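You operate a simulated robot arm through the tools that you are given. There is no shell and no other tool. Be economical: measure what you need, move in short steps, check, and stop when the job is done.

You run a simulated robot arm. Do the job below in one go: nothing can be reset, and whatever is moved stays where it is left.

TASK
Brush away the sawdust beside the press bed; park the carriage at GLUE.
Fine: slide the carriage to PRESS first; put the yellow brush back. Set down upright: yellow brush. What is to be rubbed or washed off counts as gone when no trace of it is left.

It is judged by the outcome, as a careful person would: the job done as asked, and still so three seconds after it is handed in. It fails if anything else is knocked over, pushed out of place, dropped, spilled or broken.

THE ROBOT
A 7-joint arm with a two-finger parallel gripper, fixed in place. Base frame: the origin is at the foot of the arm, x ahead of it, y to its left, z up; the work surface is at about z = 0.8. Lengths are in m, angles in degrees, forces in N, time in s.
With the tool pointing down near the work surface it reaches from about 0.24 to 0.68 m from the base axis. Its first joint turns from -66.0 to 66.0 degrees. Payload 2.4 kg.
Tool frame: the origin (TCP) lies between the finger pads and is the grasp point; the fingertips stand 0.03 m ahead of it; z points along the fingers, y is the line along which they close. Largest opening 0.094 m; finger width 0.028, thickness 0.01; the body of the gripper, 0.05 by 0.096 m, starts 0.055 m behind the TCP.
Orientation is told as [roll, pitch, yaw] about the base's x, y, z axes, in that order, counted from this pose: with the fingers straight down and closing along the base's y, the tool's x points along the base's -x, its y along +y and its z along -z.

THE INTERFACE
- The arm moves only by the tool play_rows. Its argument "deltas" is one flat list of numbers, 7 for each row, row after row: the turn, a rotation vector about the tool's x, y, z in degrees, then the shift along the tool's x, y, z in m, then the gripper command, from -1 (fully open) to 1 (shut), values between in proportion. In form: [ax, ay, az, dx, dy, dz, hand, ax, ay, az, dx, dy, dz, hand, ...]. A call has 1 to 12 rows; each row shifts and turns the commanded pose from where the row before left it, along the tool's axes as they then stand. A row lasts 0.2 s, in which the tool goes at most 0.05 m and 8.6 degrees; a call with a longer step from one row to the next is refused whole, and so is a gripper value outside its range. Where a pose cannot be reached the arm comes as near as it can. A force on the tool above 70 N (or 10 N above the force at the start of the call, whichever is more), or a blocked arm, ends the call early, and 0.2 s more pass. The fingers move at their own pace (about 0.153 m/s each) and stop on an object; they squeeze with about 28 N. The grip force told is the motor's: it shows also when the fingers shut on nothing. Time passes only in rows, and 0.2 s behind the last, so rows that do not move let the fingers close. The reply holds the time, the measured pose of the TCP, the force on the tool along the base axes, the opening and the grip force, in the units named above and with some noise, with the torque about the TCP (base axes, N m) and any sound that the robot's microphone picked up, and new pictures: "pictures" is both (left out), scene, wrist or none.
- Cameras (640 x 400 px; columns grow to the right, rows downward): "scene" is fixed at [0.0119, 0.4552, 1.4552]; the picture's right is [-0.93, -0.37, 0.00], its down [-0.17, 0.43, -0.89] and it looks along [0.33, -0.82, -0.46] (base axes); focal length 372 px, centre (320, 200). "wrist" rides on the gripper at [0.076, 0.014, -0.102] in the tool frame; the picture's right is [-0.18, 0.98, 0.00], its down [-0.75, -0.14, -0.64] and it looks along [-0.63, -0.12, 0.77] (tool axes); focal length 243 px, centre (320, 200).
- pixel_to_xyz(camera, pixels): for up to 12 pixels [column, row] of the newest picture of that camera ("zoom" is the newest enlarged one), the place [x, y, z] in the base frame of the surface seen there, good to about 0.002 m. No time passes.
- inspect(camera, box): a new picture of the part [left, top, right, bottom] of that camera's present view, enlarged. No time passes.
- close_job(): hands the job in; it is judged then, once.

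Keep the steps short. Do not move on a guess: measure, check each grasp and each placing, and mend mistakes. In all there are 80 turns and 200 pictures (those below and enlarged ones count). Leave the gripper open and the arm clear of the work at the hand-in unless told otherwise, and finish with a single line.

The tools are called after "Call:" by a JSON object that holds its "method" and its "body". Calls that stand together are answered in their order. play_rows: Moves the arm, as the interface text tells. Its arguments: {"type":"object","properties":{"deltas":{"type":"array"},"pictures":{"type":"string","enum":["both","scene","wrist","none"]}},"required":["deltas"]} The other tools are called the same way: pixel_to_xyz (camera, pixels) gives the place of the surface under pixels of a picture; inspect (camera, box) takes an enlarged picture of a part of a camera's view; close_job () hands the job in.

At the start:

```text
t: 0.0
position: [0.3085, -0.242, 1.0882]
orientation: [0.0, 0.0, 0.0]
ft_force: [0.2, 0.2, 0.2]
ft_torque: [0.0, 0.03, 0.0]
gripper_width: 0.094
gripper_force: 0.1
```

scene: 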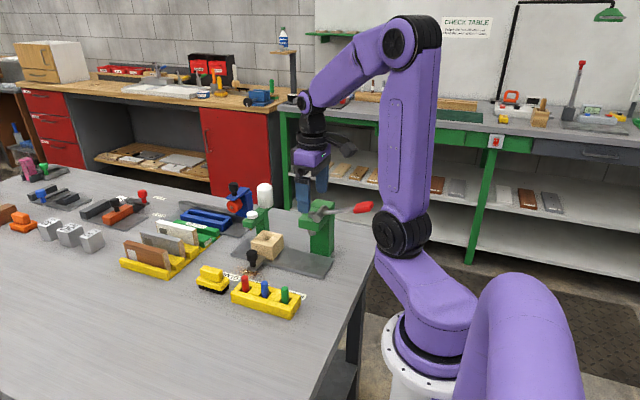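
wrist: 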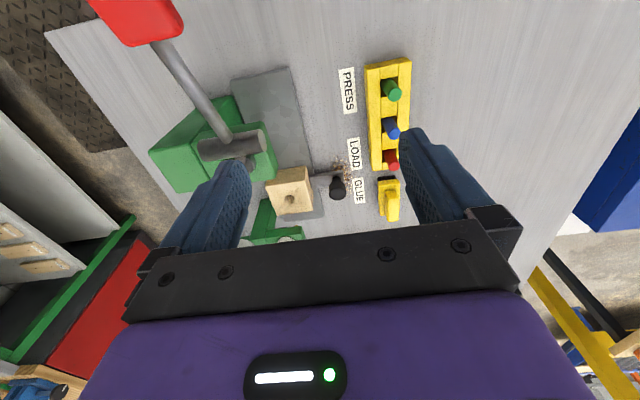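

I see a press with a carriage (wood block, black knob), the labels PRESS/LOAD/GLUE, sawdust near the knob and a yellow brush. I'll enlarge both views.

Call:
{"method": "inspect", "body": {"camera": "wrist", "box": [220, 50, 440, 250]}}

Call:
{"method": "inspect", "body": {"camera": "scene", "box": [170, 170, 390, 330]}}

Call:
{"method": "pixel_to_xyz", "body": {"camera": "wrist", "pixels": [[337, 186], [346, 90], [353, 153], [360, 190], [388, 200], [388, 180], [291, 190], [345, 170], [340, 165], [352, 178], [300, 110], [388, 120]]}}

```text
2.00 times, centred on (330, 150) of wrist
```

zoom: 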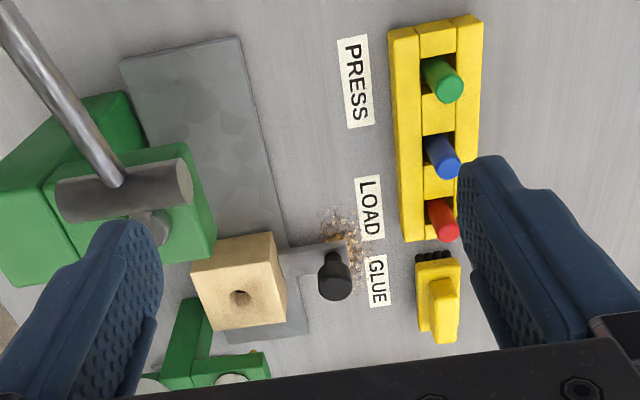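

```text
2.50 times, centred on (280, 250) of scene
```

zoom: 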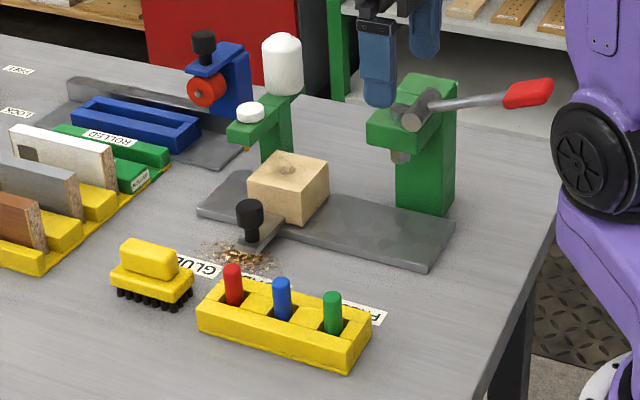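

```text
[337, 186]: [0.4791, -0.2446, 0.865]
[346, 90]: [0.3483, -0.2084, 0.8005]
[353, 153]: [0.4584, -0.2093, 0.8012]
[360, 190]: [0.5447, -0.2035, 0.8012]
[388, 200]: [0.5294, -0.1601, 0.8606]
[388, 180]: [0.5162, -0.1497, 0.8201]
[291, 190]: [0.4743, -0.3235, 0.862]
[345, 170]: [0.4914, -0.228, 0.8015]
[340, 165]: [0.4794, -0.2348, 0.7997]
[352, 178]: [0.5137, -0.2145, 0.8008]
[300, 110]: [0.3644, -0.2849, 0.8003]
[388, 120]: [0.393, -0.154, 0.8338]
```

Next I measure the knob, handle plate, sawdust bounds and brush in the enlarged scene view.

Call:
{"method": "pixel_to_xyz", "body": {"camera": "zoom", "pixels": [[250, 204], [248, 225], [252, 238], [130, 245], [172, 262], [150, 262], [114, 272], [188, 288], [205, 243], [230, 272], [272, 268], [240, 255]]}}

Call:
{"method": "inspect", "body": {"camera": "scene", "box": [190, 225, 290, 300]}}

Call:
{"method": "inspect", "body": {"camera": "wrist", "box": [310, 130, 410, 225]}}

```text
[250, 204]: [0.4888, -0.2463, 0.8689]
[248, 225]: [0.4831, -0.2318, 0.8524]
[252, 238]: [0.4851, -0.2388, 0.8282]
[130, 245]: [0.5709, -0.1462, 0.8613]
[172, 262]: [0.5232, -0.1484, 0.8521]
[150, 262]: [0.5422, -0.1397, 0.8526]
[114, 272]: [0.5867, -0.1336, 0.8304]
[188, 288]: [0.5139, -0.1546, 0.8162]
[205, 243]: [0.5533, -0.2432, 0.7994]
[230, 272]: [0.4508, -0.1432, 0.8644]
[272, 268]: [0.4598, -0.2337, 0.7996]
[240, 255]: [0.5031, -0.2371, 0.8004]
```

```text
5.33 times, centred on (240, 262) of scene
```

zoom: 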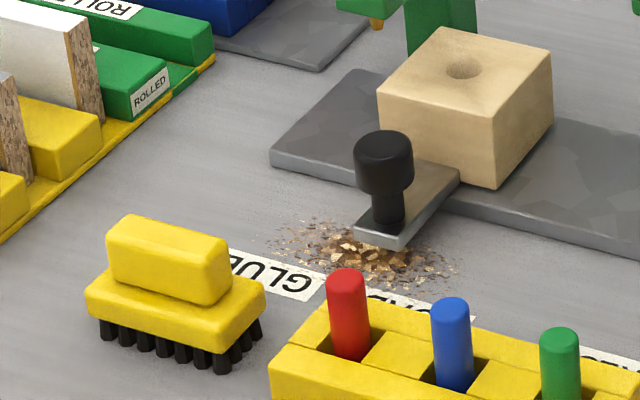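

```text
4.21 times, centred on (360, 178) of wrist
```

zoom: 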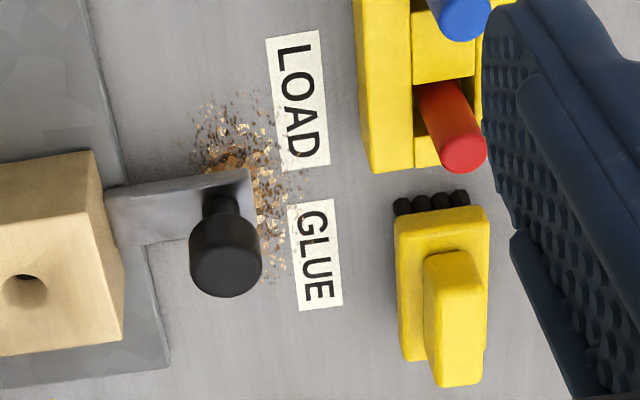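

I'll measure label centres, the block corners, bed ends and the press/glue nozzle to tell the stations' x.

Call:
{"method": "pixel_to_xyz", "body": {"camera": "wrist", "pixels": [[346, 68], [347, 112], [353, 138], [355, 168], [357, 179], [363, 201], [275, 212], [268, 185], [304, 172], [312, 206], [232, 85], [325, 215]]}}

Call:
{"method": "pixel_to_xyz", "body": {"camera": "zoom", "pixels": [[110, 225], [115, 160], [120, 350], [5, 165], [95, 155], [220, 170], [220, 265], [430, 255], [460, 300], [430, 230], [470, 290], [225, 130]]}}

Call:
{"method": "pixel_to_xyz", "body": {"camera": "scene", "pixels": [[319, 207], [325, 230], [264, 185], [256, 214], [250, 228], [267, 237], [287, 238], [279, 252], [305, 262], [340, 278], [252, 258], [200, 272]]}}

```text
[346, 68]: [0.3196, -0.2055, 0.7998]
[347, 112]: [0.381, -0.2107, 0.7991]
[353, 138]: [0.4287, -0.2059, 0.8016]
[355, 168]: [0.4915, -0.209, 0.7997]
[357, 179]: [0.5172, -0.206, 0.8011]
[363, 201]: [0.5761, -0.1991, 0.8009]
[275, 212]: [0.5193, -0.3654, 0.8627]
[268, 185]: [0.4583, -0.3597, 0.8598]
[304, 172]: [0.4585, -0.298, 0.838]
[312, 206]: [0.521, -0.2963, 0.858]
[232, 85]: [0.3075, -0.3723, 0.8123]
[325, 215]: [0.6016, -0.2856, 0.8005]
```

```text
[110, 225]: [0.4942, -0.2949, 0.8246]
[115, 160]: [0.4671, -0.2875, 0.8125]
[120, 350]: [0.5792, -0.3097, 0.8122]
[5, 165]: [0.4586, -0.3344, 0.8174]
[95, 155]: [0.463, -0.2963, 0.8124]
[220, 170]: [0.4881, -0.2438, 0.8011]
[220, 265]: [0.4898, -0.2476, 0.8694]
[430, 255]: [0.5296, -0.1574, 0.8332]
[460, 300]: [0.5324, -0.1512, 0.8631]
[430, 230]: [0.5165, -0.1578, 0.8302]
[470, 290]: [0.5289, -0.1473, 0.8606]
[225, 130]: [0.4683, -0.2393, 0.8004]
```

```text
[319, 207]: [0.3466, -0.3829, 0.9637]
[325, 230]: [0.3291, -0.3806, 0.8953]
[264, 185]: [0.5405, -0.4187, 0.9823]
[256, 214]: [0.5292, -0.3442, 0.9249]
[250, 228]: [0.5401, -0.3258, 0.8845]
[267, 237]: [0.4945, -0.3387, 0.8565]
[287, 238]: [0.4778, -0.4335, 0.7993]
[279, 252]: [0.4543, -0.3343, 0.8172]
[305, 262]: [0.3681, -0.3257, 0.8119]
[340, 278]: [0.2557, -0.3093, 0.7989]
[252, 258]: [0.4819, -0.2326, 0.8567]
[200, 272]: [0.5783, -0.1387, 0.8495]
```

Carriage centre is at x≈0.489; the stations look like PRESS≈0.35 and GLUE≈0.545. I check the press head and lever for clearance, and details of the stations.

Call:
{"method": "pixel_to_xyz", "body": {"camera": "scene", "pixels": [[362, 208], [345, 211], [310, 213], [332, 205], [309, 225], [318, 234], [323, 222], [243, 214], [250, 223], [252, 253]]}}

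Call:
{"method": "inspect", "body": {"camera": "scene", "box": [230, 170, 390, 280]}}

Call:
{"method": "pixel_to_xyz", "body": {"camera": "wrist", "pixels": [[262, 132], [235, 162], [200, 150], [272, 160], [150, 20], [190, 80], [246, 165], [285, 75], [392, 80], [392, 125], [392, 158], [368, 165]]}}

```text
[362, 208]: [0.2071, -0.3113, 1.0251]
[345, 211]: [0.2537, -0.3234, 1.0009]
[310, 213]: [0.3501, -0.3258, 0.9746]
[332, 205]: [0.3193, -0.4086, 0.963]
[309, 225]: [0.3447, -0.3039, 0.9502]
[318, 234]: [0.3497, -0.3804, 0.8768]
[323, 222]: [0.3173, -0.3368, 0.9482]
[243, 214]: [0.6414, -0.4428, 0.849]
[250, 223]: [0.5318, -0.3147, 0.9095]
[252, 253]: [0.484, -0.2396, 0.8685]
```

```text
3.64 times, centred on (310, 225) of scene
```

zoom: 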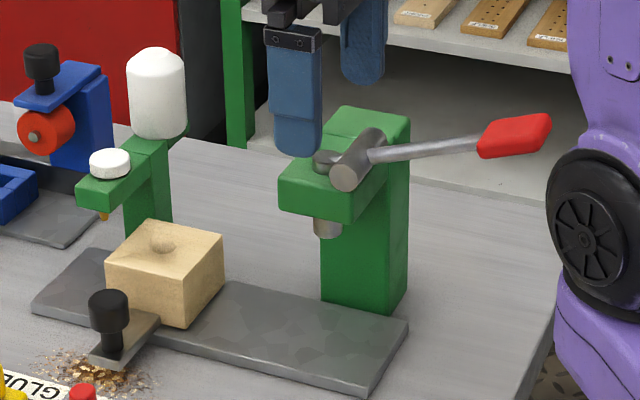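

```text
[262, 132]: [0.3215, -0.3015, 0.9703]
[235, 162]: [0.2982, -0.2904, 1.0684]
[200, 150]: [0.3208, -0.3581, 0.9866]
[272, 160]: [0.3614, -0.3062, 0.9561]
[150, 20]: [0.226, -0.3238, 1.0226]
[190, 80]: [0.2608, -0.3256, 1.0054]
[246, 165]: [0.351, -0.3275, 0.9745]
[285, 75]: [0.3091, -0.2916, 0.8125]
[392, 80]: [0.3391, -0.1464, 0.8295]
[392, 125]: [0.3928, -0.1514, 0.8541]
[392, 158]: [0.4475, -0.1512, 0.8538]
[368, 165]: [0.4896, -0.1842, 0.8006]
```

Clearances look fine with the gripper turned so its fingers close along x (camera facing +y). I move above the knob at height and begin the turn.

Call:
{"method": "play_rows", "body": {"deltas": [0, 0, 0, -0.045, 0, 0, -1, 0, 0, 0, -0.045, 0, 0, -1, 0, 0, 0, -0.045, 0, 0, -1, 0, 0, 0, -0.045, 0, 0, -1, 0, 0, 8.5, 0, 0, 0, -1, 0, 0, 8.5, 0, 0, 0, -1, 0, 0, 8.5, 0, 0, 0, -1, 0, 0, 8.5, 0, 0, 0, -1, 0, 0, 8.5, 0, 0, 0, -1, 0, 0, 8.5, 0, 0, 0, -1, 0, 0, 8.5, 0, 0, 0, -1, 0, 0, 8.5, 0, 0, 0, -1], "pictures": "none"}}

Call:
{"method": "play_rows", "body": {"deltas": [0, 0, 8.5, 0, 0, 0, -1, 0, 0, 8.5, 0, 0, 0, -1, 0, 0, 5, 0, 0, 0, -1, 0, 0, 0, 0, 0, 0.045, -1, 0, 0, 0, 0, 0, 0.045, -1]}}

```text
t: 2.6
position: [0.4874, -0.2421, 1.0878]
orientation: [-0.1, 0.0, -68.2]
ft_force: [-0.2, 0.1, 0.4]
ft_torque: [0.05, 0.03, 0.02]
gripper_width: 0.0941
gripper_force: 0.1
```

```text
t: 3.8
position: [0.485, -0.2381, 0.9971]
orientation: [0.0, -0.1, -89.9]
ft_force: [-0.1, -0.1, 0.8]
ft_torque: [0.02, -0.02, 0.02]
gripper_width: 0.0939
gripper_force: 0.0
```

scene: 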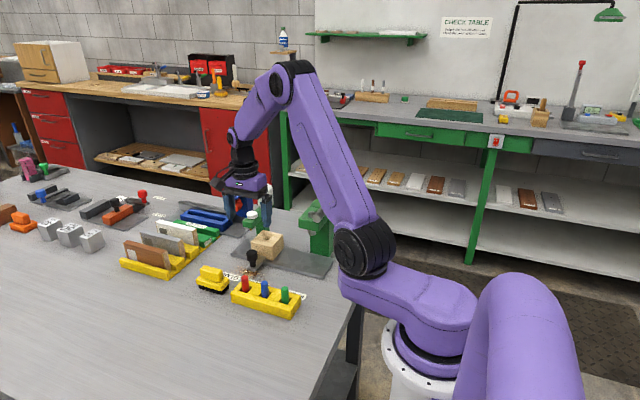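
wrist: 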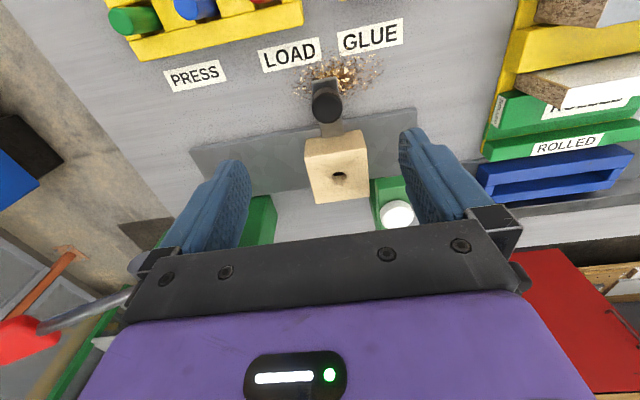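

The turn is done. I re-measure the knob from this view.

Call:
{"method": "pixel_to_xyz", "body": {"camera": "wrist", "pixels": [[326, 105], [316, 105], [337, 105], [326, 95], [326, 119], [331, 130], [303, 50], [194, 75], [371, 35], [338, 150]]}}

Call:
{"method": "inspect", "body": {"camera": "wrist", "box": [240, 10, 440, 135]}}

```text
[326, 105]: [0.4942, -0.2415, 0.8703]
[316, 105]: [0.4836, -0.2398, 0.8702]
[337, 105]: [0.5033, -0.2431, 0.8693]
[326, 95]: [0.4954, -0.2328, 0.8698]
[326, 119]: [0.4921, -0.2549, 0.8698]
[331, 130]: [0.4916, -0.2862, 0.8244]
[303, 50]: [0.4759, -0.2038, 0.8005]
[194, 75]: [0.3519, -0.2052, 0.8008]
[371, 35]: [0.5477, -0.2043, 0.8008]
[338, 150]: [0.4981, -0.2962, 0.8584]
```

```text
3.20 times, centred on (340, 72) of wrist
```

zoom: 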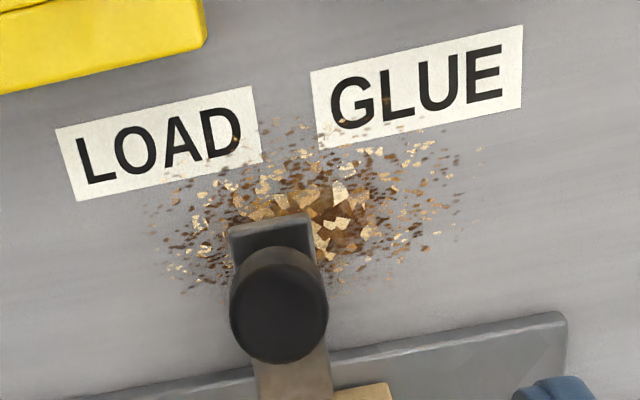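

Knob centre ≈ (0.492, -0.244), top z 0.870. I lower to z≈0.860 (tips 0.83, above the handle plate) and close.

Call:
{"method": "play_rows", "body": {"deltas": [0, 0, 0, -0.006, 0.007, 0.03, -1, 0, 0, 0, 0, 0, 0.035, -1, 0, 0, 0, 0, 0, 0.035, -1, 0, 0, 0, 0, 0, 0.035, -1, 0, 0, 0, 0, 0, 0, 1, 0, 0, 0, 0, 0, 0, 1, 0, 0, 0, 0, 0, 0, 1]}}

```text
t: 5.4
position: [0.4957, -0.248, 0.8643]
orientation: [0.0, 0.1, -89.9]
ft_force: [0.9, -1.0, -5.1]
ft_torque: [-0.21, -0.15, 0.06]
gripper_width: 0.03
gripper_force: 45.3
```

scene: 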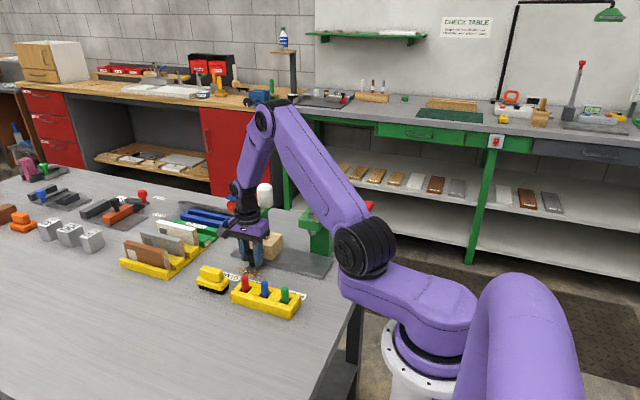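
wrist: 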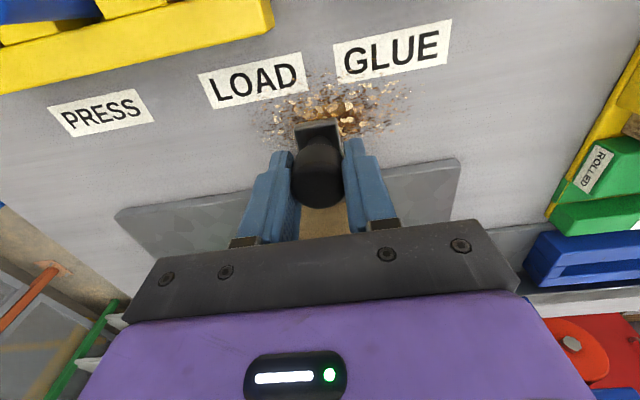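

Knob held (30 mm). I slide toward PRESS (-x) in small steps.

Call:
{"method": "play_rows", "body": {"deltas": [0, 0, 0, 0, -0.01, 0, 1, 0, 0, 0, 0, -0.015, 0, 1, 0, 0, 0, 0, -0.02, 0, 1, 0, 0, 0, 0, -0.02, 0, 1, 0, 0, 0, 0, -0.02, 0, 1]}}

```text
t: 6.6
position: [0.411, -0.2474, 0.862]
orientation: [0.1, -0.2, -89.8]
ft_force: [1.5, 14.7, 34.0]
ft_torque: [0.29, 0.1, 0.0]
gripper_width: 0.0299
gripper_force: 45.1
```

scene: 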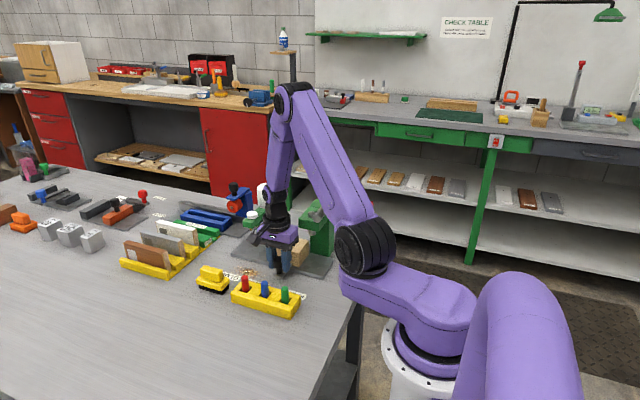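
wrist: 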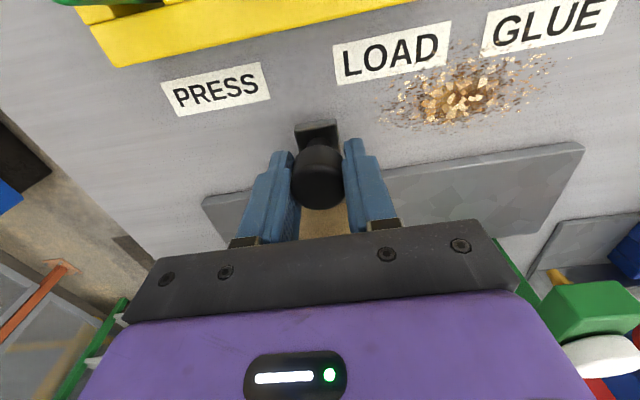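

It slides freely (x=0.411). I relieve the side/down force slightly and go the remaining 0.061.

Call:
{"method": "play_rows", "body": {"deltas": [0, 0, 0, 0.001, -0.02, -0.002, 1, 0, 0, 0, 0, -0.02, 0, 1, 0, 0, 0, 0, -0.015, 0, 1, 0, 0, 0, 0, -0.006, 0, 1, 0, 0, 0, 0, 0, 0, 1]}}

```text
t: 7.8
position: [0.3507, -0.2475, 0.8656]
orientation: [0.0, 0.0, -89.9]
ft_force: [14.0, 16.3, -36.3]
ft_torque: [-0.3, -0.19, -0.07]
gripper_width: 0.0299
gripper_force: 44.8
```

scene: 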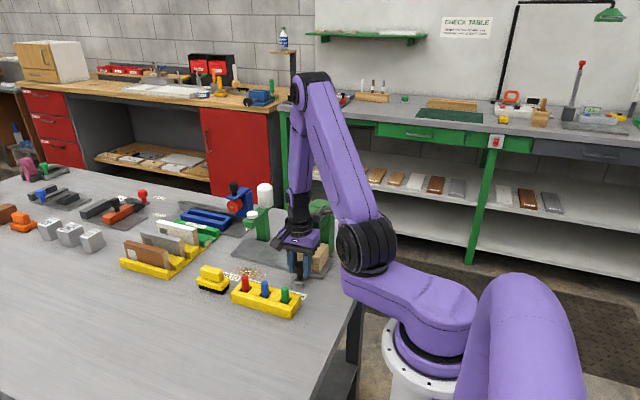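
wrist: 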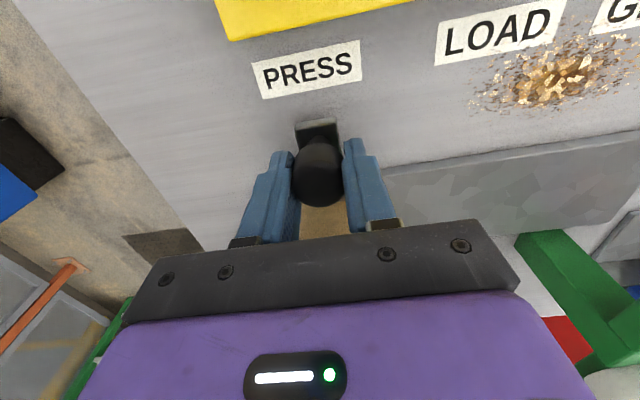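

At x=0.351 beside PRESS. I check the handle against the label centre.

Call:
{"method": "pixel_to_xyz", "body": {"camera": "wrist", "pixels": [[307, 69], [300, 127], [335, 123], [318, 124], [256, 66], [358, 40], [318, 165]]}}

```text
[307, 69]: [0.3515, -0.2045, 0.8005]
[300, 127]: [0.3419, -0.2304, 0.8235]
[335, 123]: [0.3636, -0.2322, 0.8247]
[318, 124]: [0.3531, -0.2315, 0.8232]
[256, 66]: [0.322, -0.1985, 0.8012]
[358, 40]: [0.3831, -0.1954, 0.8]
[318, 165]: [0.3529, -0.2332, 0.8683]
```

Handle at 0.3525 and label centre at 0.3515: at PRESS. I unload, open and rise.

Call:
{"method": "play_rows", "body": {"deltas": [0, 0, 0, 0.001, 0, 0.002, 1, 0, 0, 0, 0, 0, 0, -1, 0, 0, 0, 0, 0, 0, -1, 0, 0, 0, 0, 0, 0, -1, 0, 0, 0, 0.005, 0, -0.03, -1, 0, 0, 0, 0, 0, -0.04, -1, 0, 0, 0, 0, 0, -0.04, -1, 0, 0, 0, 0.04, 0, -0.02, -1, 0, 0, 0, 0, 0.045, 0, -1, 0, 0, 0, 0, 0.045, 0, -1]}}

```text
t: 10.0
position: [0.4388, -0.1988, 0.9939]
orientation: [0.0, 0.0, -90.1]
ft_force: [0.7, 0.0, -0.2]
ft_torque: [-0.01, 0.01, 0.01]
gripper_width: 0.0939
gripper_force: 0.0
```

scene: 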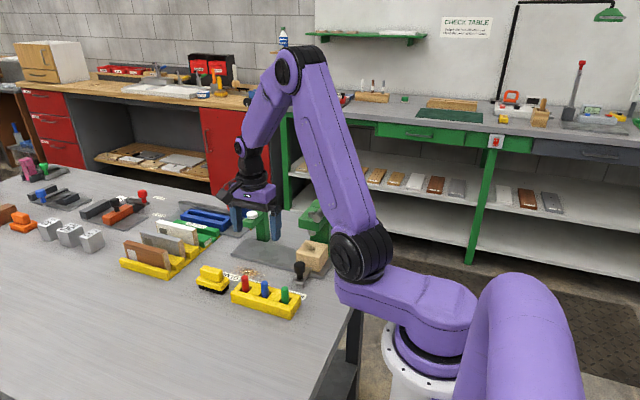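
wrist: 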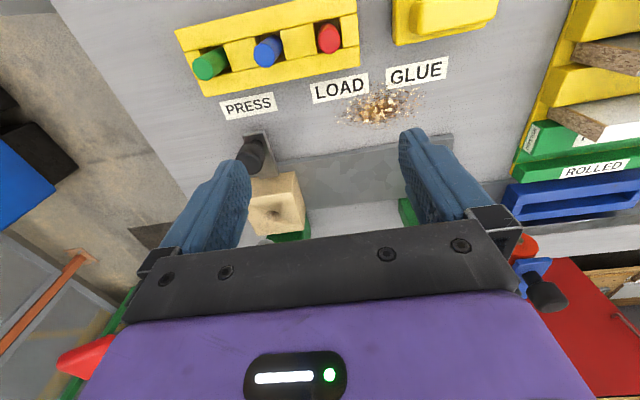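

Carriage stays at PRESS. The brush handle is long along x, so I turn back to yaw 0 and then look at the brush.

Call:
{"method": "play_rows", "body": {"deltas": [0, 0, -8.5, 0, 0, 0, -1, 0, 0, -8.5, 0, 0, 0, -1, 0, 0, -8.5, 0, 0, 0, -1, 0, 0, -8.5, 0, 0, 0, -1, 0, 0, -8.5, 0, 0, 0, -1, 0, 0, -8.5, 0, 0, 0, -1, 0, 0, -8.5, 0, 0, 0, -1, 0, 0, -8.5, 0, 0, 0, -1, 0, 0, -8.5, 0, 0, 0, -1, 0, 0, -8.5, 0, 0, 0, -1, 0, 0, -5, 0, 0, 0, -1]}}

```text
t: 12.4
position: [0.4381, -0.2007, 0.9942]
orientation: [0.0, 0.0, 0.1]
ft_force: [-0.1, -0.9, 1.3]
ft_torque: [0.03, 0.02, 0.0]
gripper_width: 0.0937
gripper_force: 0.0
```

scene: 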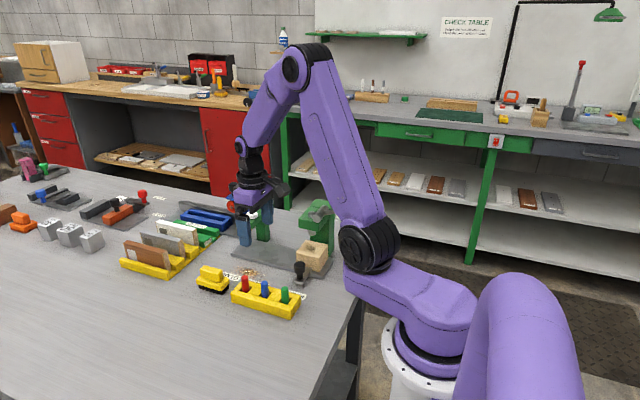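
wrist: 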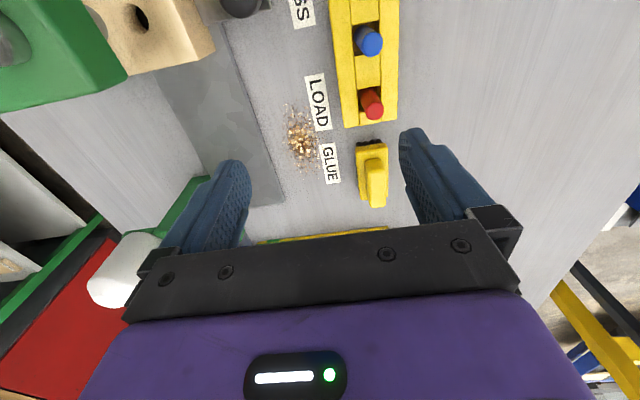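

I enlarge the brush and sawdust for measuring.

Call:
{"method": "inspect", "body": {"camera": "wrist", "box": [270, 90, 410, 215]}}

Call:
{"method": "pixel_to_xyz", "body": {"camera": "wrist", "pixels": [[369, 160], [384, 159], [372, 206], [386, 205], [376, 182], [358, 147], [388, 145], [361, 199], [300, 108], [303, 175], [289, 130], [316, 140]]}}

```text
3.20 times, centred on (340, 152) of wrist
```

zoom: 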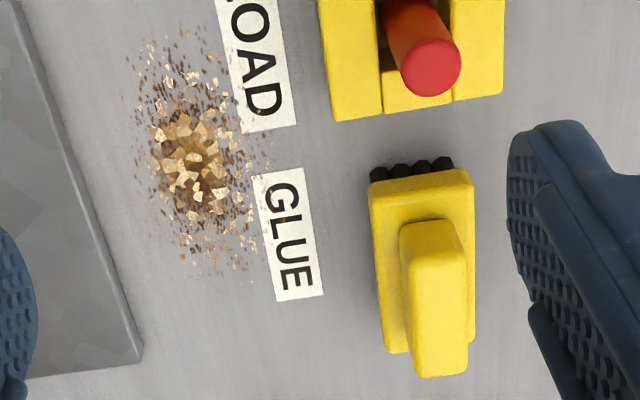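

```text
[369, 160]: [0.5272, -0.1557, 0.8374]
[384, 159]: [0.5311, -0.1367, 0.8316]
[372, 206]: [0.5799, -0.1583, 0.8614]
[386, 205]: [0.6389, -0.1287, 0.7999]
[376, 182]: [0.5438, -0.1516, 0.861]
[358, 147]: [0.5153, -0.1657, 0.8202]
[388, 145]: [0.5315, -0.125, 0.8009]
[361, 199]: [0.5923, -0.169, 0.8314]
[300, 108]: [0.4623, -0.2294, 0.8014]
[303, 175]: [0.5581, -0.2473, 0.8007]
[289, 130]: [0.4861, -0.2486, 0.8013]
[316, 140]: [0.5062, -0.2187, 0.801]
```

Call:
{"method": "pixel_to_xyz", "body": {"camera": "zoom", "pixels": [[408, 266], [460, 260], [422, 372], [464, 366], [436, 310], [376, 190], [468, 178], [392, 345], [420, 240], [398, 168], [440, 164], [420, 100]]}}

```text
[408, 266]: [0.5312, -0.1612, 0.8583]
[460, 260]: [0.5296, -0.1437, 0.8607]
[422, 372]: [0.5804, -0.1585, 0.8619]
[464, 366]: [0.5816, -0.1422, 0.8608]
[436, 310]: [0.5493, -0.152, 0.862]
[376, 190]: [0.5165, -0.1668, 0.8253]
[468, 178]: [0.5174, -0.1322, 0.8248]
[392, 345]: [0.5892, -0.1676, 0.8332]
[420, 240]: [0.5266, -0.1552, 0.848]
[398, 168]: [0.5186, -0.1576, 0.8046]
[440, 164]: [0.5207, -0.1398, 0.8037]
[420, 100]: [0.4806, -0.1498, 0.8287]
```

Brush handle: centre (0.555, -0.1515), top 0.862, shoulder 0.835, aligned with x. I move above it first.

Call:
{"method": "play_rows", "body": {"deltas": [0, 0, 0, -0.04, 0.02, 0, -1, 0, 0, 0, -0.04, 0.029, 0, -1, 0, 0, 0, -0.037, 0, 0, -1, 0, 0, 0, 0, 0, 0.04, -1, 0, 0, 0, 0, 0, 0.02, -1]}}

Call:
{"method": "inspect", "body": {"camera": "scene", "box": [170, 190, 290, 300]}}

```text
t: 13.6
position: [0.5579, -0.1508, 0.9347]
orientation: [-0.1, 0.0, 0.0]
ft_force: [-0.1, 0.1, -0.6]
ft_torque: [0.0, -0.02, -0.02]
gripper_width: 0.0942
gripper_force: 0.2
```

scene: 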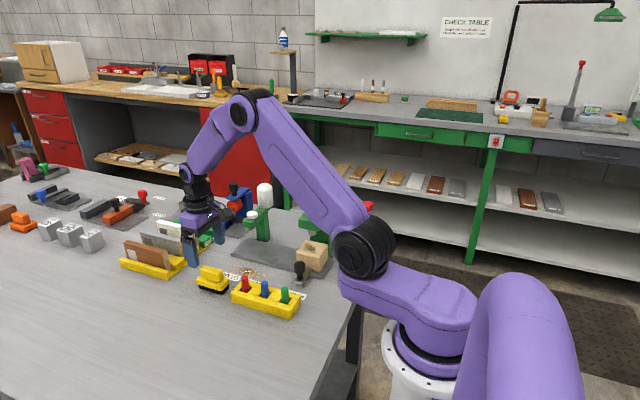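
wrist: 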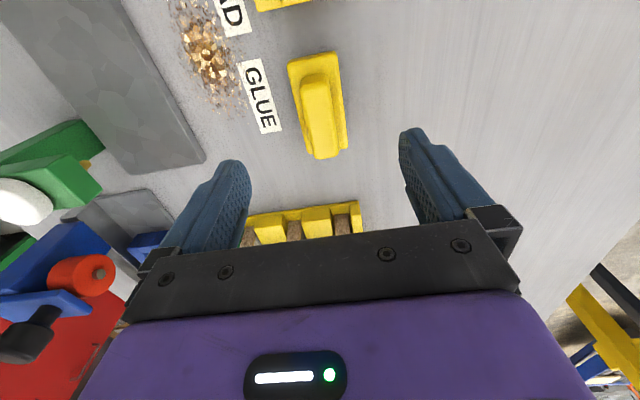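

```text
3.64 times, centred on (230, 245) of scene
```

zoom: 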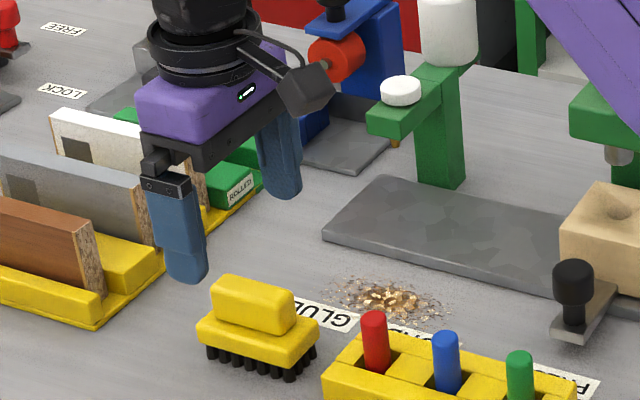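

I check the boards' nearest edges (clearance for fingers) and the handle centre again.

Call:
{"method": "pixel_to_xyz", "body": {"camera": "wrist", "pixels": [[320, 115], [319, 80], [325, 152], [260, 215], [295, 212], [340, 205], [355, 205], [92, 165]]}}

Call:
{"method": "pixel_to_xyz", "body": {"camera": "zoom", "pixels": [[125, 190], [90, 230], [150, 250], [100, 325], [400, 88], [394, 140], [385, 115], [410, 110]]}}

```text
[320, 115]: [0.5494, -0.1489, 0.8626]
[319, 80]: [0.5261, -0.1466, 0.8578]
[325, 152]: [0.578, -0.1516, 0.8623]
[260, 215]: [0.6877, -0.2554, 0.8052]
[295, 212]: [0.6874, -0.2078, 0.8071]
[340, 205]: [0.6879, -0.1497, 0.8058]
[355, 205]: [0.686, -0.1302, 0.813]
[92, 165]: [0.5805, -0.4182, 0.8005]
```

```text
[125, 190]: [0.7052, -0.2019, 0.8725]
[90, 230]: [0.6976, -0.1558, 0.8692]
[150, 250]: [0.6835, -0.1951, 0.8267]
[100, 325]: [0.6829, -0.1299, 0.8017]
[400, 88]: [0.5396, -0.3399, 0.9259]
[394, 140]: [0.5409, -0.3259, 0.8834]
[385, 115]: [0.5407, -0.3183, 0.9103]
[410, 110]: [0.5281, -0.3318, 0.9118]
```

Boards start at x≥0.68, no conflict. Descend to z≈0.868 and close on the handle.

Call:
{"method": "play_rows", "body": {"deltas": [0, 0, 0, 0.002, -0.0005, 0.035, -1, 0, 0, 0, 0, 0, 0.032, -1, 0, 0, 0, 0, 0, 0, -1, 0, 0, 0, 0, 0, 0, 1, 0, 0, 0, 0, 0, 0, 1, 0, 0, 0, 0, 0, 0, 1]}}

Call:
{"method": "inspect", "body": {"camera": "scene", "box": [170, 190, 290, 300]}}

```text
t: 15.0
position: [0.5542, -0.1546, 0.8682]
orientation: [0.0, -0.1, 0.0]
ft_force: [-0.2, 0.4, 0.4]
ft_torque: [-0.01, -0.02, 0.03]
gripper_width: 0.0209
gripper_force: 28.4
```

scene: 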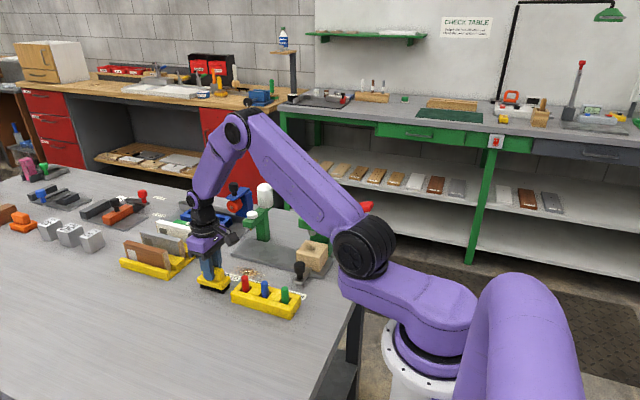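
wrist: 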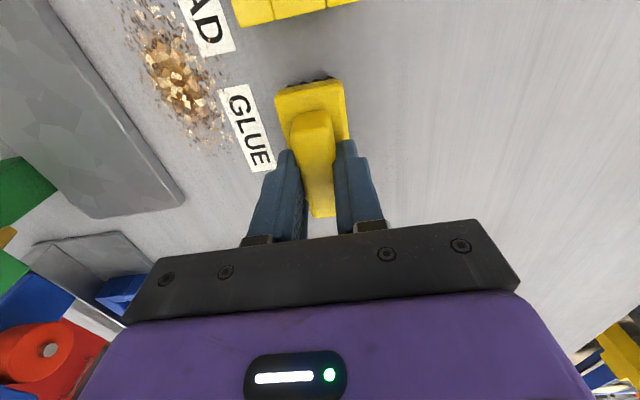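

```text
3.64 times, centred on (230, 245) of scene
```

zoom: 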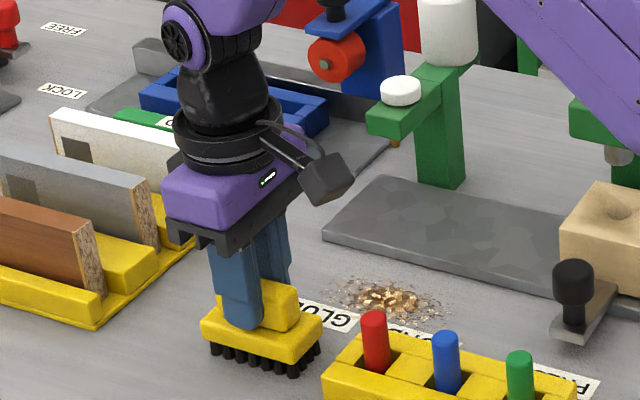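

Brush held (21 mm grip). Home TCP is (0.554, -0.153, 0.868). I lift 3 cm, go over the bed side of the dust, and set bristles down at (0.555, -0.243).

Call:
{"method": "play_rows", "body": {"deltas": [0, 0, 0, 0, 0, -0.03, 1, 0, 0, 0, 0, -0.03, 0, 1, 0, 0, 0, 0, -0.03, 0, 1, 0, 0, 0, 0, -0.03, 0, 1, 0, 0, 0, 0, 0, 0.02, 1, 0, 0, 0, 0, 0, 0.01, 1, 0, 0, 0, 0, 0, 0, 1]}}

Call:
{"method": "inspect", "body": {"camera": "scene", "box": [190, 190, 310, 300]}}

```text
t: 16.6
position: [0.5548, -0.242, 0.8665]
orientation: [-0.1, 0.1, 0.1]
ft_force: [-4.0, 0.1, 10.2]
ft_torque: [0.02, 0.25, -0.01]
gripper_width: 0.0212
gripper_force: 28.0
```

scene: 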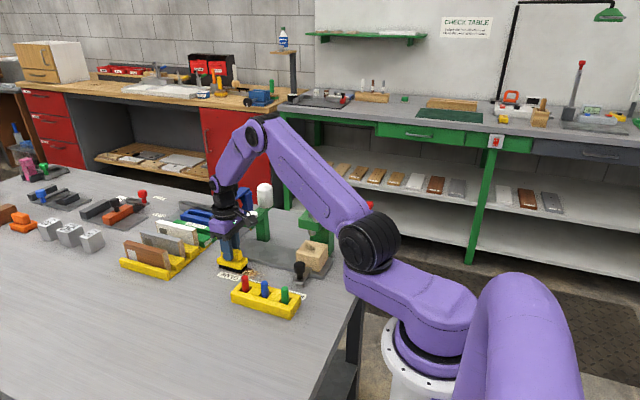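
wrist: 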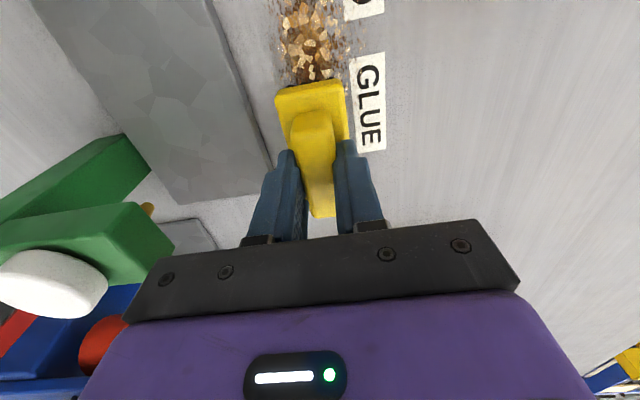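

```text
3.64 times, centred on (250, 245) of scene
```

zoom: 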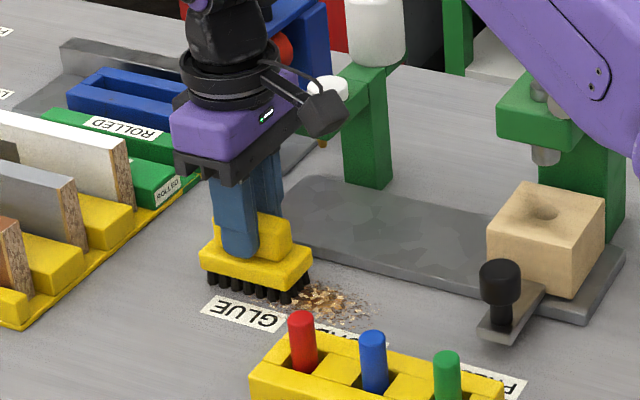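

Bristles touch with about 10 N. I stroke along x through the dust and back.

Call:
{"method": "play_rows", "body": {"deltas": [0, 0, 0, 0.02, 0, 0, 1, 0, 0, 0, 0.02, 0, 0, 1, 0, 0, 0, 0.02, 0, 0, 1, 0, 0, 0, 0.02, 0, 0, 1, 0, 0, 0, 0.02, 0, 0, 1, 0, 0, 0, -0.02, 0.01, 0, 1, 0, 0, 0, -0.02, 0, 0, 1, 0, 0, 0, -0.02, 0, 0, 1, 0, 0, 0, -0.02, 0, 0, 1, 0, 0, 0, -0.02, 0, 0, 1]}}

Call:
{"method": "inspect", "body": {"camera": "scene", "box": [190, 190, 310, 300]}}

```text
t: 18.8
position: [0.5544, -0.2303, 0.8676]
orientation: [0.0, 0.1, 0.0]
ft_force: [-0.7, -0.5, -0.8]
ft_torque: [-0.01, 0.01, 0.01]
gripper_width: 0.0212
gripper_force: 28.2
```

scene: 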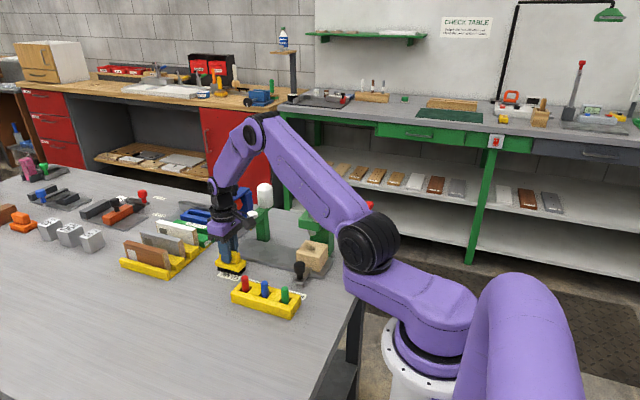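
wrist: 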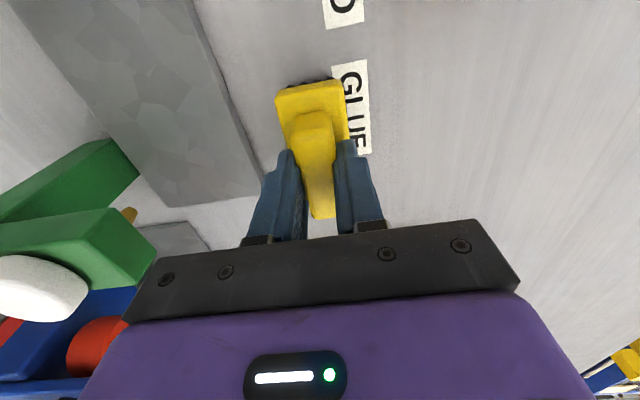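

```text
3.64 times, centred on (250, 245) of scene
```

zoom: 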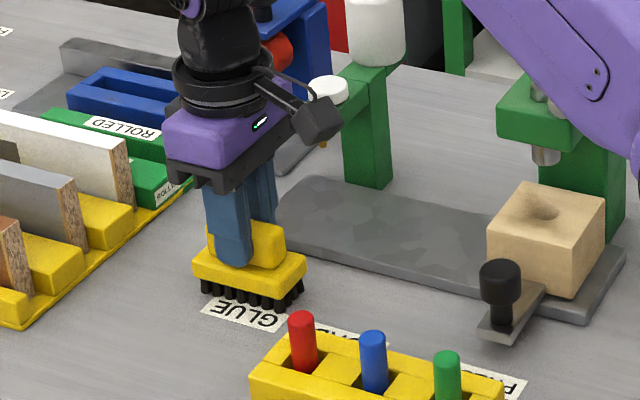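

The dust seems gone. I do one more pass over the labels' side (y≈-0.213), ending lifted, to see the whole area.

Call:
{"method": "play_rows", "body": {"deltas": [0, 0, 0, 0, 0.016, 0.001, 1, 0, 0, 0, 0.02, 0, 0, 1, 0, 0, 0, 0.02, 0, 0, 1, 0, 0, 0, 0.02, 0, 0, 1, 0, 0, 0, 0.02, 0, 0, 1, 0, 0, 0, 0.015, 0, 0, 1, 0, 0, 0, -0.025, -0.016, 0, 1, 0, 0, 0, -0.025, 0, 0, 1, 0, 0, 0, -0.025, 0, 0, 1, 0, 0, 0, -0.02, 0, 0, 1, 0, 0, 0, 0, 0, -0.031, 1, 0, 0, 0, 0, 0.03, 0, 1]}}

Call:
{"method": "play_rows", "body": {"deltas": [0, 0, 0, 0, 0.03, 0, 1, 0, 0, 0, 0, 0.017, 0, 1, 0, 0, 0, 0, 0, 0, 1]}}

Call:
{"method": "inspect", "body": {"camera": "scene", "box": [190, 220, 310, 300]}}

Call:
{"method": "inspect", "body": {"camera": "wrist", "box": [100, 0, 360, 170]}}

```text
t: 21.4
position: [0.5557, -0.2016, 0.8968]
orientation: [0.0, 0.0, 0.0]
ft_force: [0.4, 0.2, -1.1]
ft_torque: [0.01, -0.03, 0.04]
gripper_width: 0.0213
gripper_force: 28.0
```

scene: 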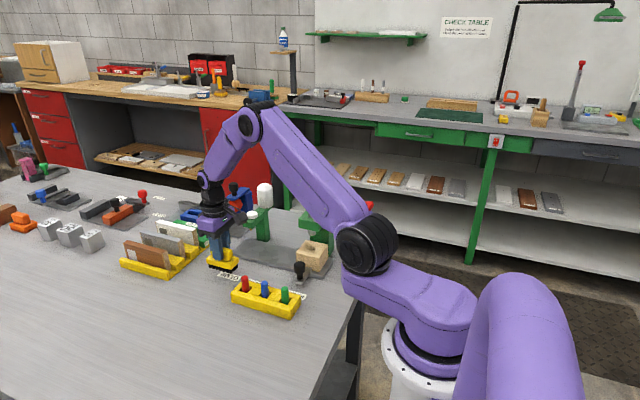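
wrist: 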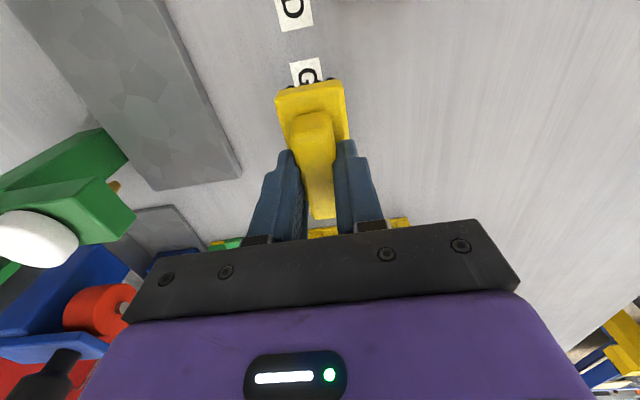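

```text
t: 22.2
position: [0.5551, -0.1542, 0.8954]
orientation: [0.0, 0.0, 0.0]
ft_force: [-0.7, -0.8, -1.6]
ft_torque: [0.01, 0.05, -0.01]
gripper_width: 0.021
gripper_force: 28.6
```

scene: 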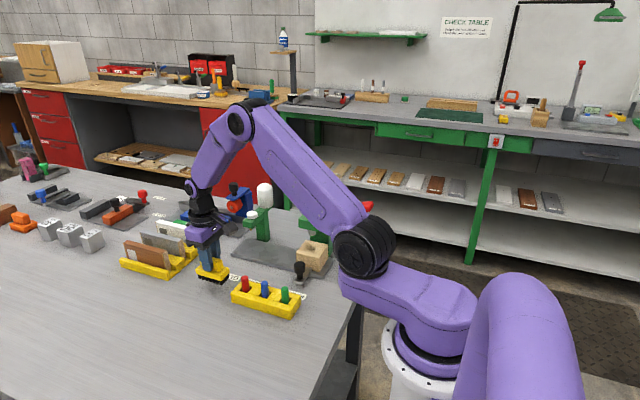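
wrist: 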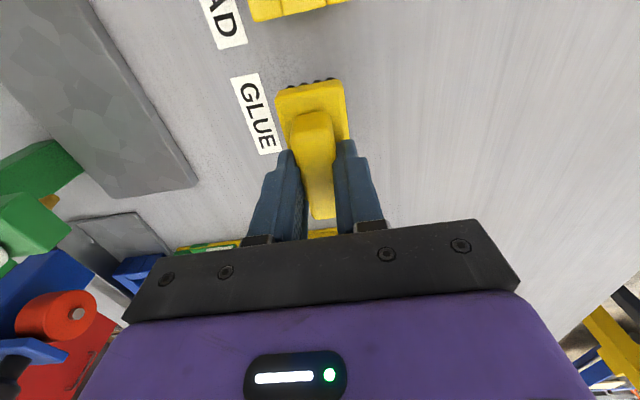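

```text
5.00 times, centred on (250, 260) of scene
```

zoom: 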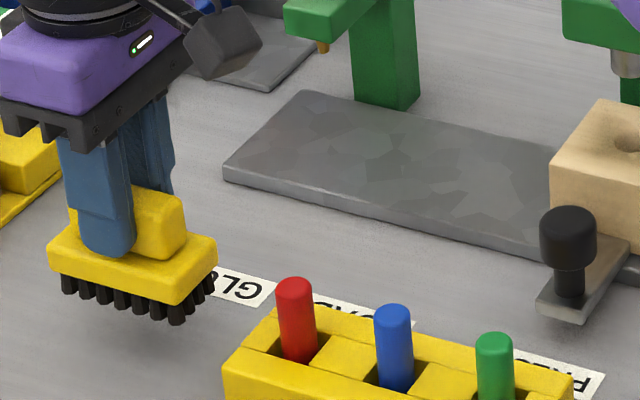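

```text
2.35 times, centred on (230, 85) of wrist
```

zoom: 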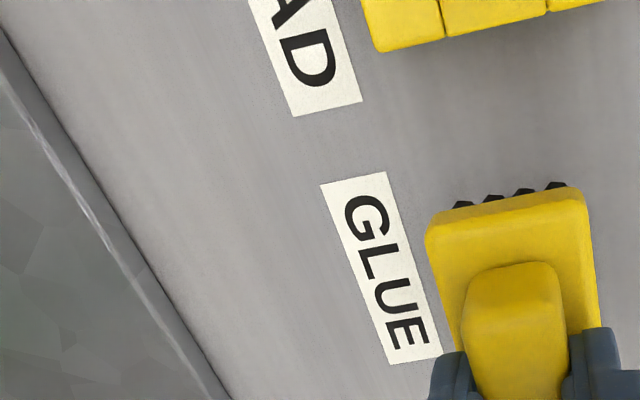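

No trace of dust. I lower the brush to its original place and release.

Call:
{"method": "play_rows", "body": {"deltas": [0, 0, 0, 0, 0.001, 0.015, 1, 0, 0, 0, 0, 0, 0.012, 1, 0, 0, 0, 0, 0, 0.002, 1, 0, 0, 0, 0, 0, 0, 1], "pictures": "none"}}

Call:
{"method": "inspect", "body": {"camera": "scene", "box": [170, 220, 290, 300]}}

```text
t: 23.2
position: [0.5556, -0.1558, 0.8677]
orientation: [0.0, 0.1, 0.0]
ft_force: [0.0, -0.3, -0.6]
ft_torque: [0.01, -0.03, 0.06]
gripper_width: 0.0214
gripper_force: 27.8
```

```text
5.00 times, centred on (230, 260) of scene
```

zoom: 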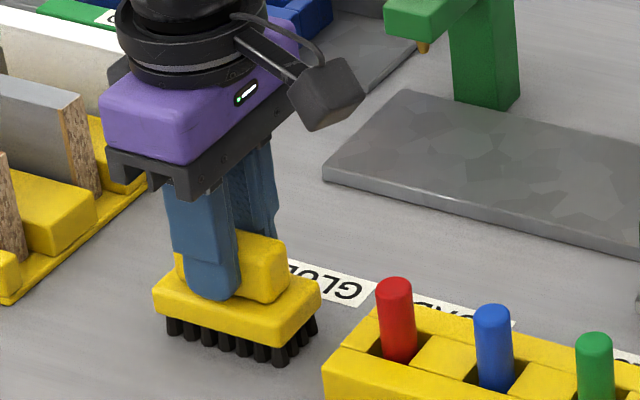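

Almost in contact; I lower a final 1 mm, release and rise.

Call:
{"method": "play_rows", "body": {"deltas": [0, 0, 0, 0, 0.001, 0.001, 1, 0, 0, 0, 0, 0, 0, 1, 0, 0, 0, 0, 0, 0, -1, 0, 0, 0, 0, 0, 0, -1, 0, 0, 0, 0, 0, 0, -1, 0, 0, 0, 0, 0, -0.03, -1, 0, 0, 0, 0, 0, -0.04, -1, 0, 0, 0, 0, 0, -0.04, -1, 0, 0, 0, 0.04, 0, 0, -1, 0, 0, 0, 0.04, 0, 0, -1, 0, 0, 0, 0.04, 0, 0, -1]}}

Call:
{"method": "inspect", "body": {"camera": "scene", "box": [180, 220, 340, 320]}}

Call:
{"method": "inspect", "body": {"camera": "wrist", "box": [270, 60, 410, 215]}}

```text
t: 25.6
position: [0.4316, -0.1514, 0.9769]
orientation: [0.0, 0.0, -0.1]
ft_force: [0.6, -0.9, 0.3]
ft_torque: [-0.03, -0.05, 0.02]
gripper_width: 0.0942
gripper_force: 0.0
```

scene: 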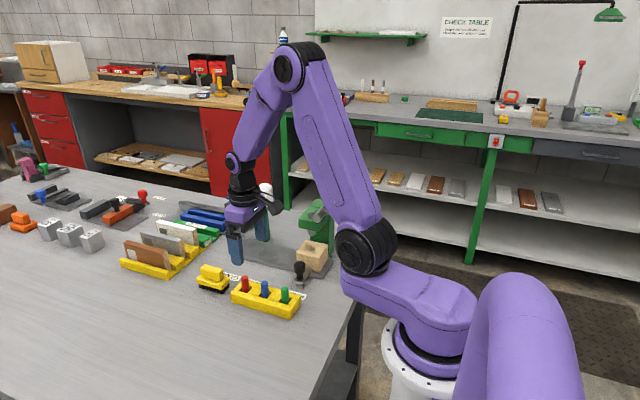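
wrist: 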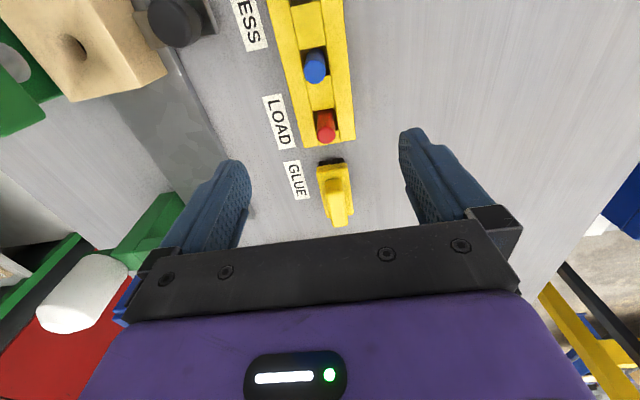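

```text
4.00 times, centred on (260, 270) of scene
```

zoom: 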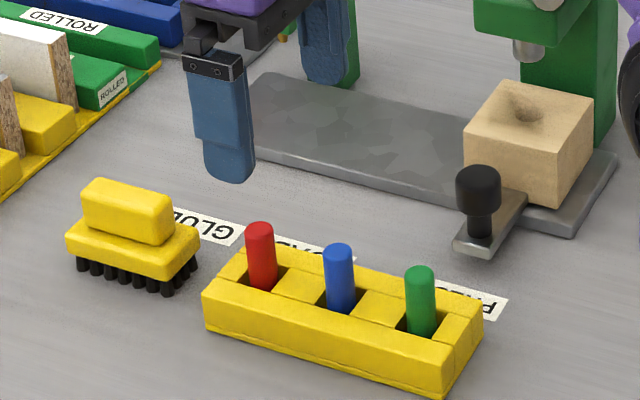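

```text
2.58 times, centred on (340, 138) of wrist
```

zoom: 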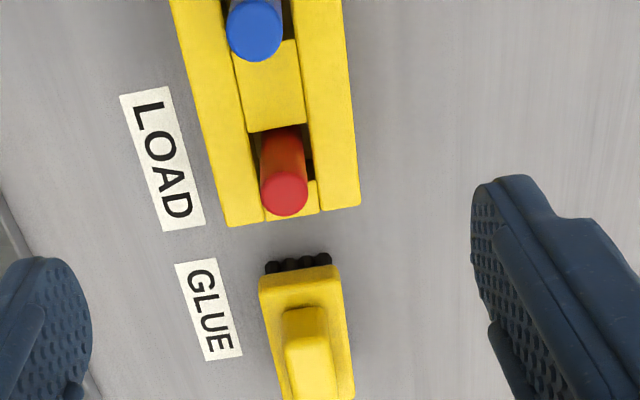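

Brush stands upright. I measure its place and turn the gripper again for the knob.

Call:
{"method": "pixel_to_xyz", "body": {"camera": "wrist", "pixels": [[335, 188], [341, 218], [325, 175], [351, 172]]}}

Call:
{"method": "play_rows", "body": {"deltas": [0, 0, 8.5, 0, 0, 0, -1, 0, 0, 8.5, 0, 0, 0, -1, 0, 0, 8.5, 0, 0, 0, -1, 0, 0, 8.5, 0, 0, 0, -1, 0, 0, 8.5, 0, 0, 0, -1, 0, 0, 8.5, 0, 0, 0, -1, 0, 0, 8.5, 0, 0, 0, -1, 0, 0, 8.5, 0, 0, 0, -1, 0, 0, 8.5, 0, 0, 0, -1, 0, 0, 8.5, 0, 0, 0, -1, 0, 0, 5, 0, 0, 0, -1], "pictures": "none"}}

Call:
{"method": "play_rows", "body": {"deltas": [0, 0, 0, -0.03, -0.04, 0, -1, 0, 0, 0, -0.03, -0.04, 0, -1, 0, 0, 0, -0.03, 0, 0, -1, 0, 0, 0, 0, 0, 0, -1]}}

```text
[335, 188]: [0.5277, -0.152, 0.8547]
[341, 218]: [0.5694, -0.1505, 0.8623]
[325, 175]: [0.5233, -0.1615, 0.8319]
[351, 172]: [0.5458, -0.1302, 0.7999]
```

```text
t: 28.0
position: [0.4338, -0.1527, 0.9764]
orientation: [-0.1, 0.0, -90.1]
ft_force: [-0.6, -0.3, -0.5]
ft_torque: [-0.03, 0.0, 0.0]
gripper_width: 0.0941
gripper_force: 0.0
```

```text
t: 29.0
position: [0.3537, -0.2396, 0.9735]
orientation: [0.0, 0.0, -90.0]
ft_force: [-1.0, 0.2, 0.5]
ft_torque: [-0.01, -0.04, -0.03]
gripper_width: 0.0941
gripper_force: 0.1
```

scene: 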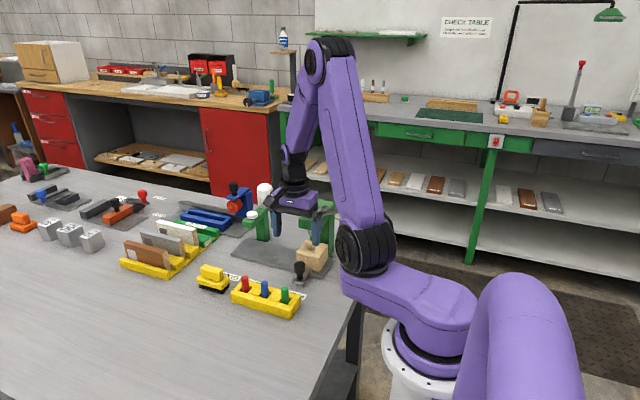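
wrist: 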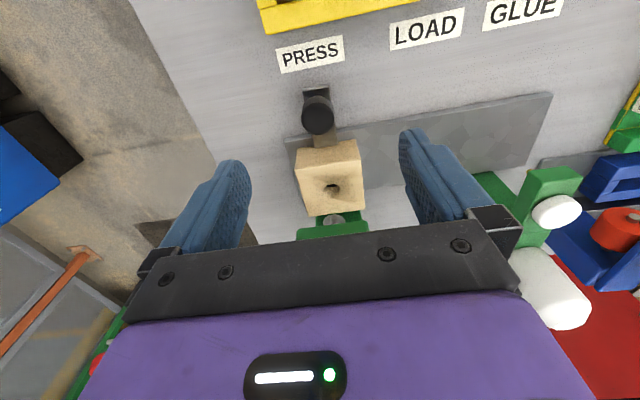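

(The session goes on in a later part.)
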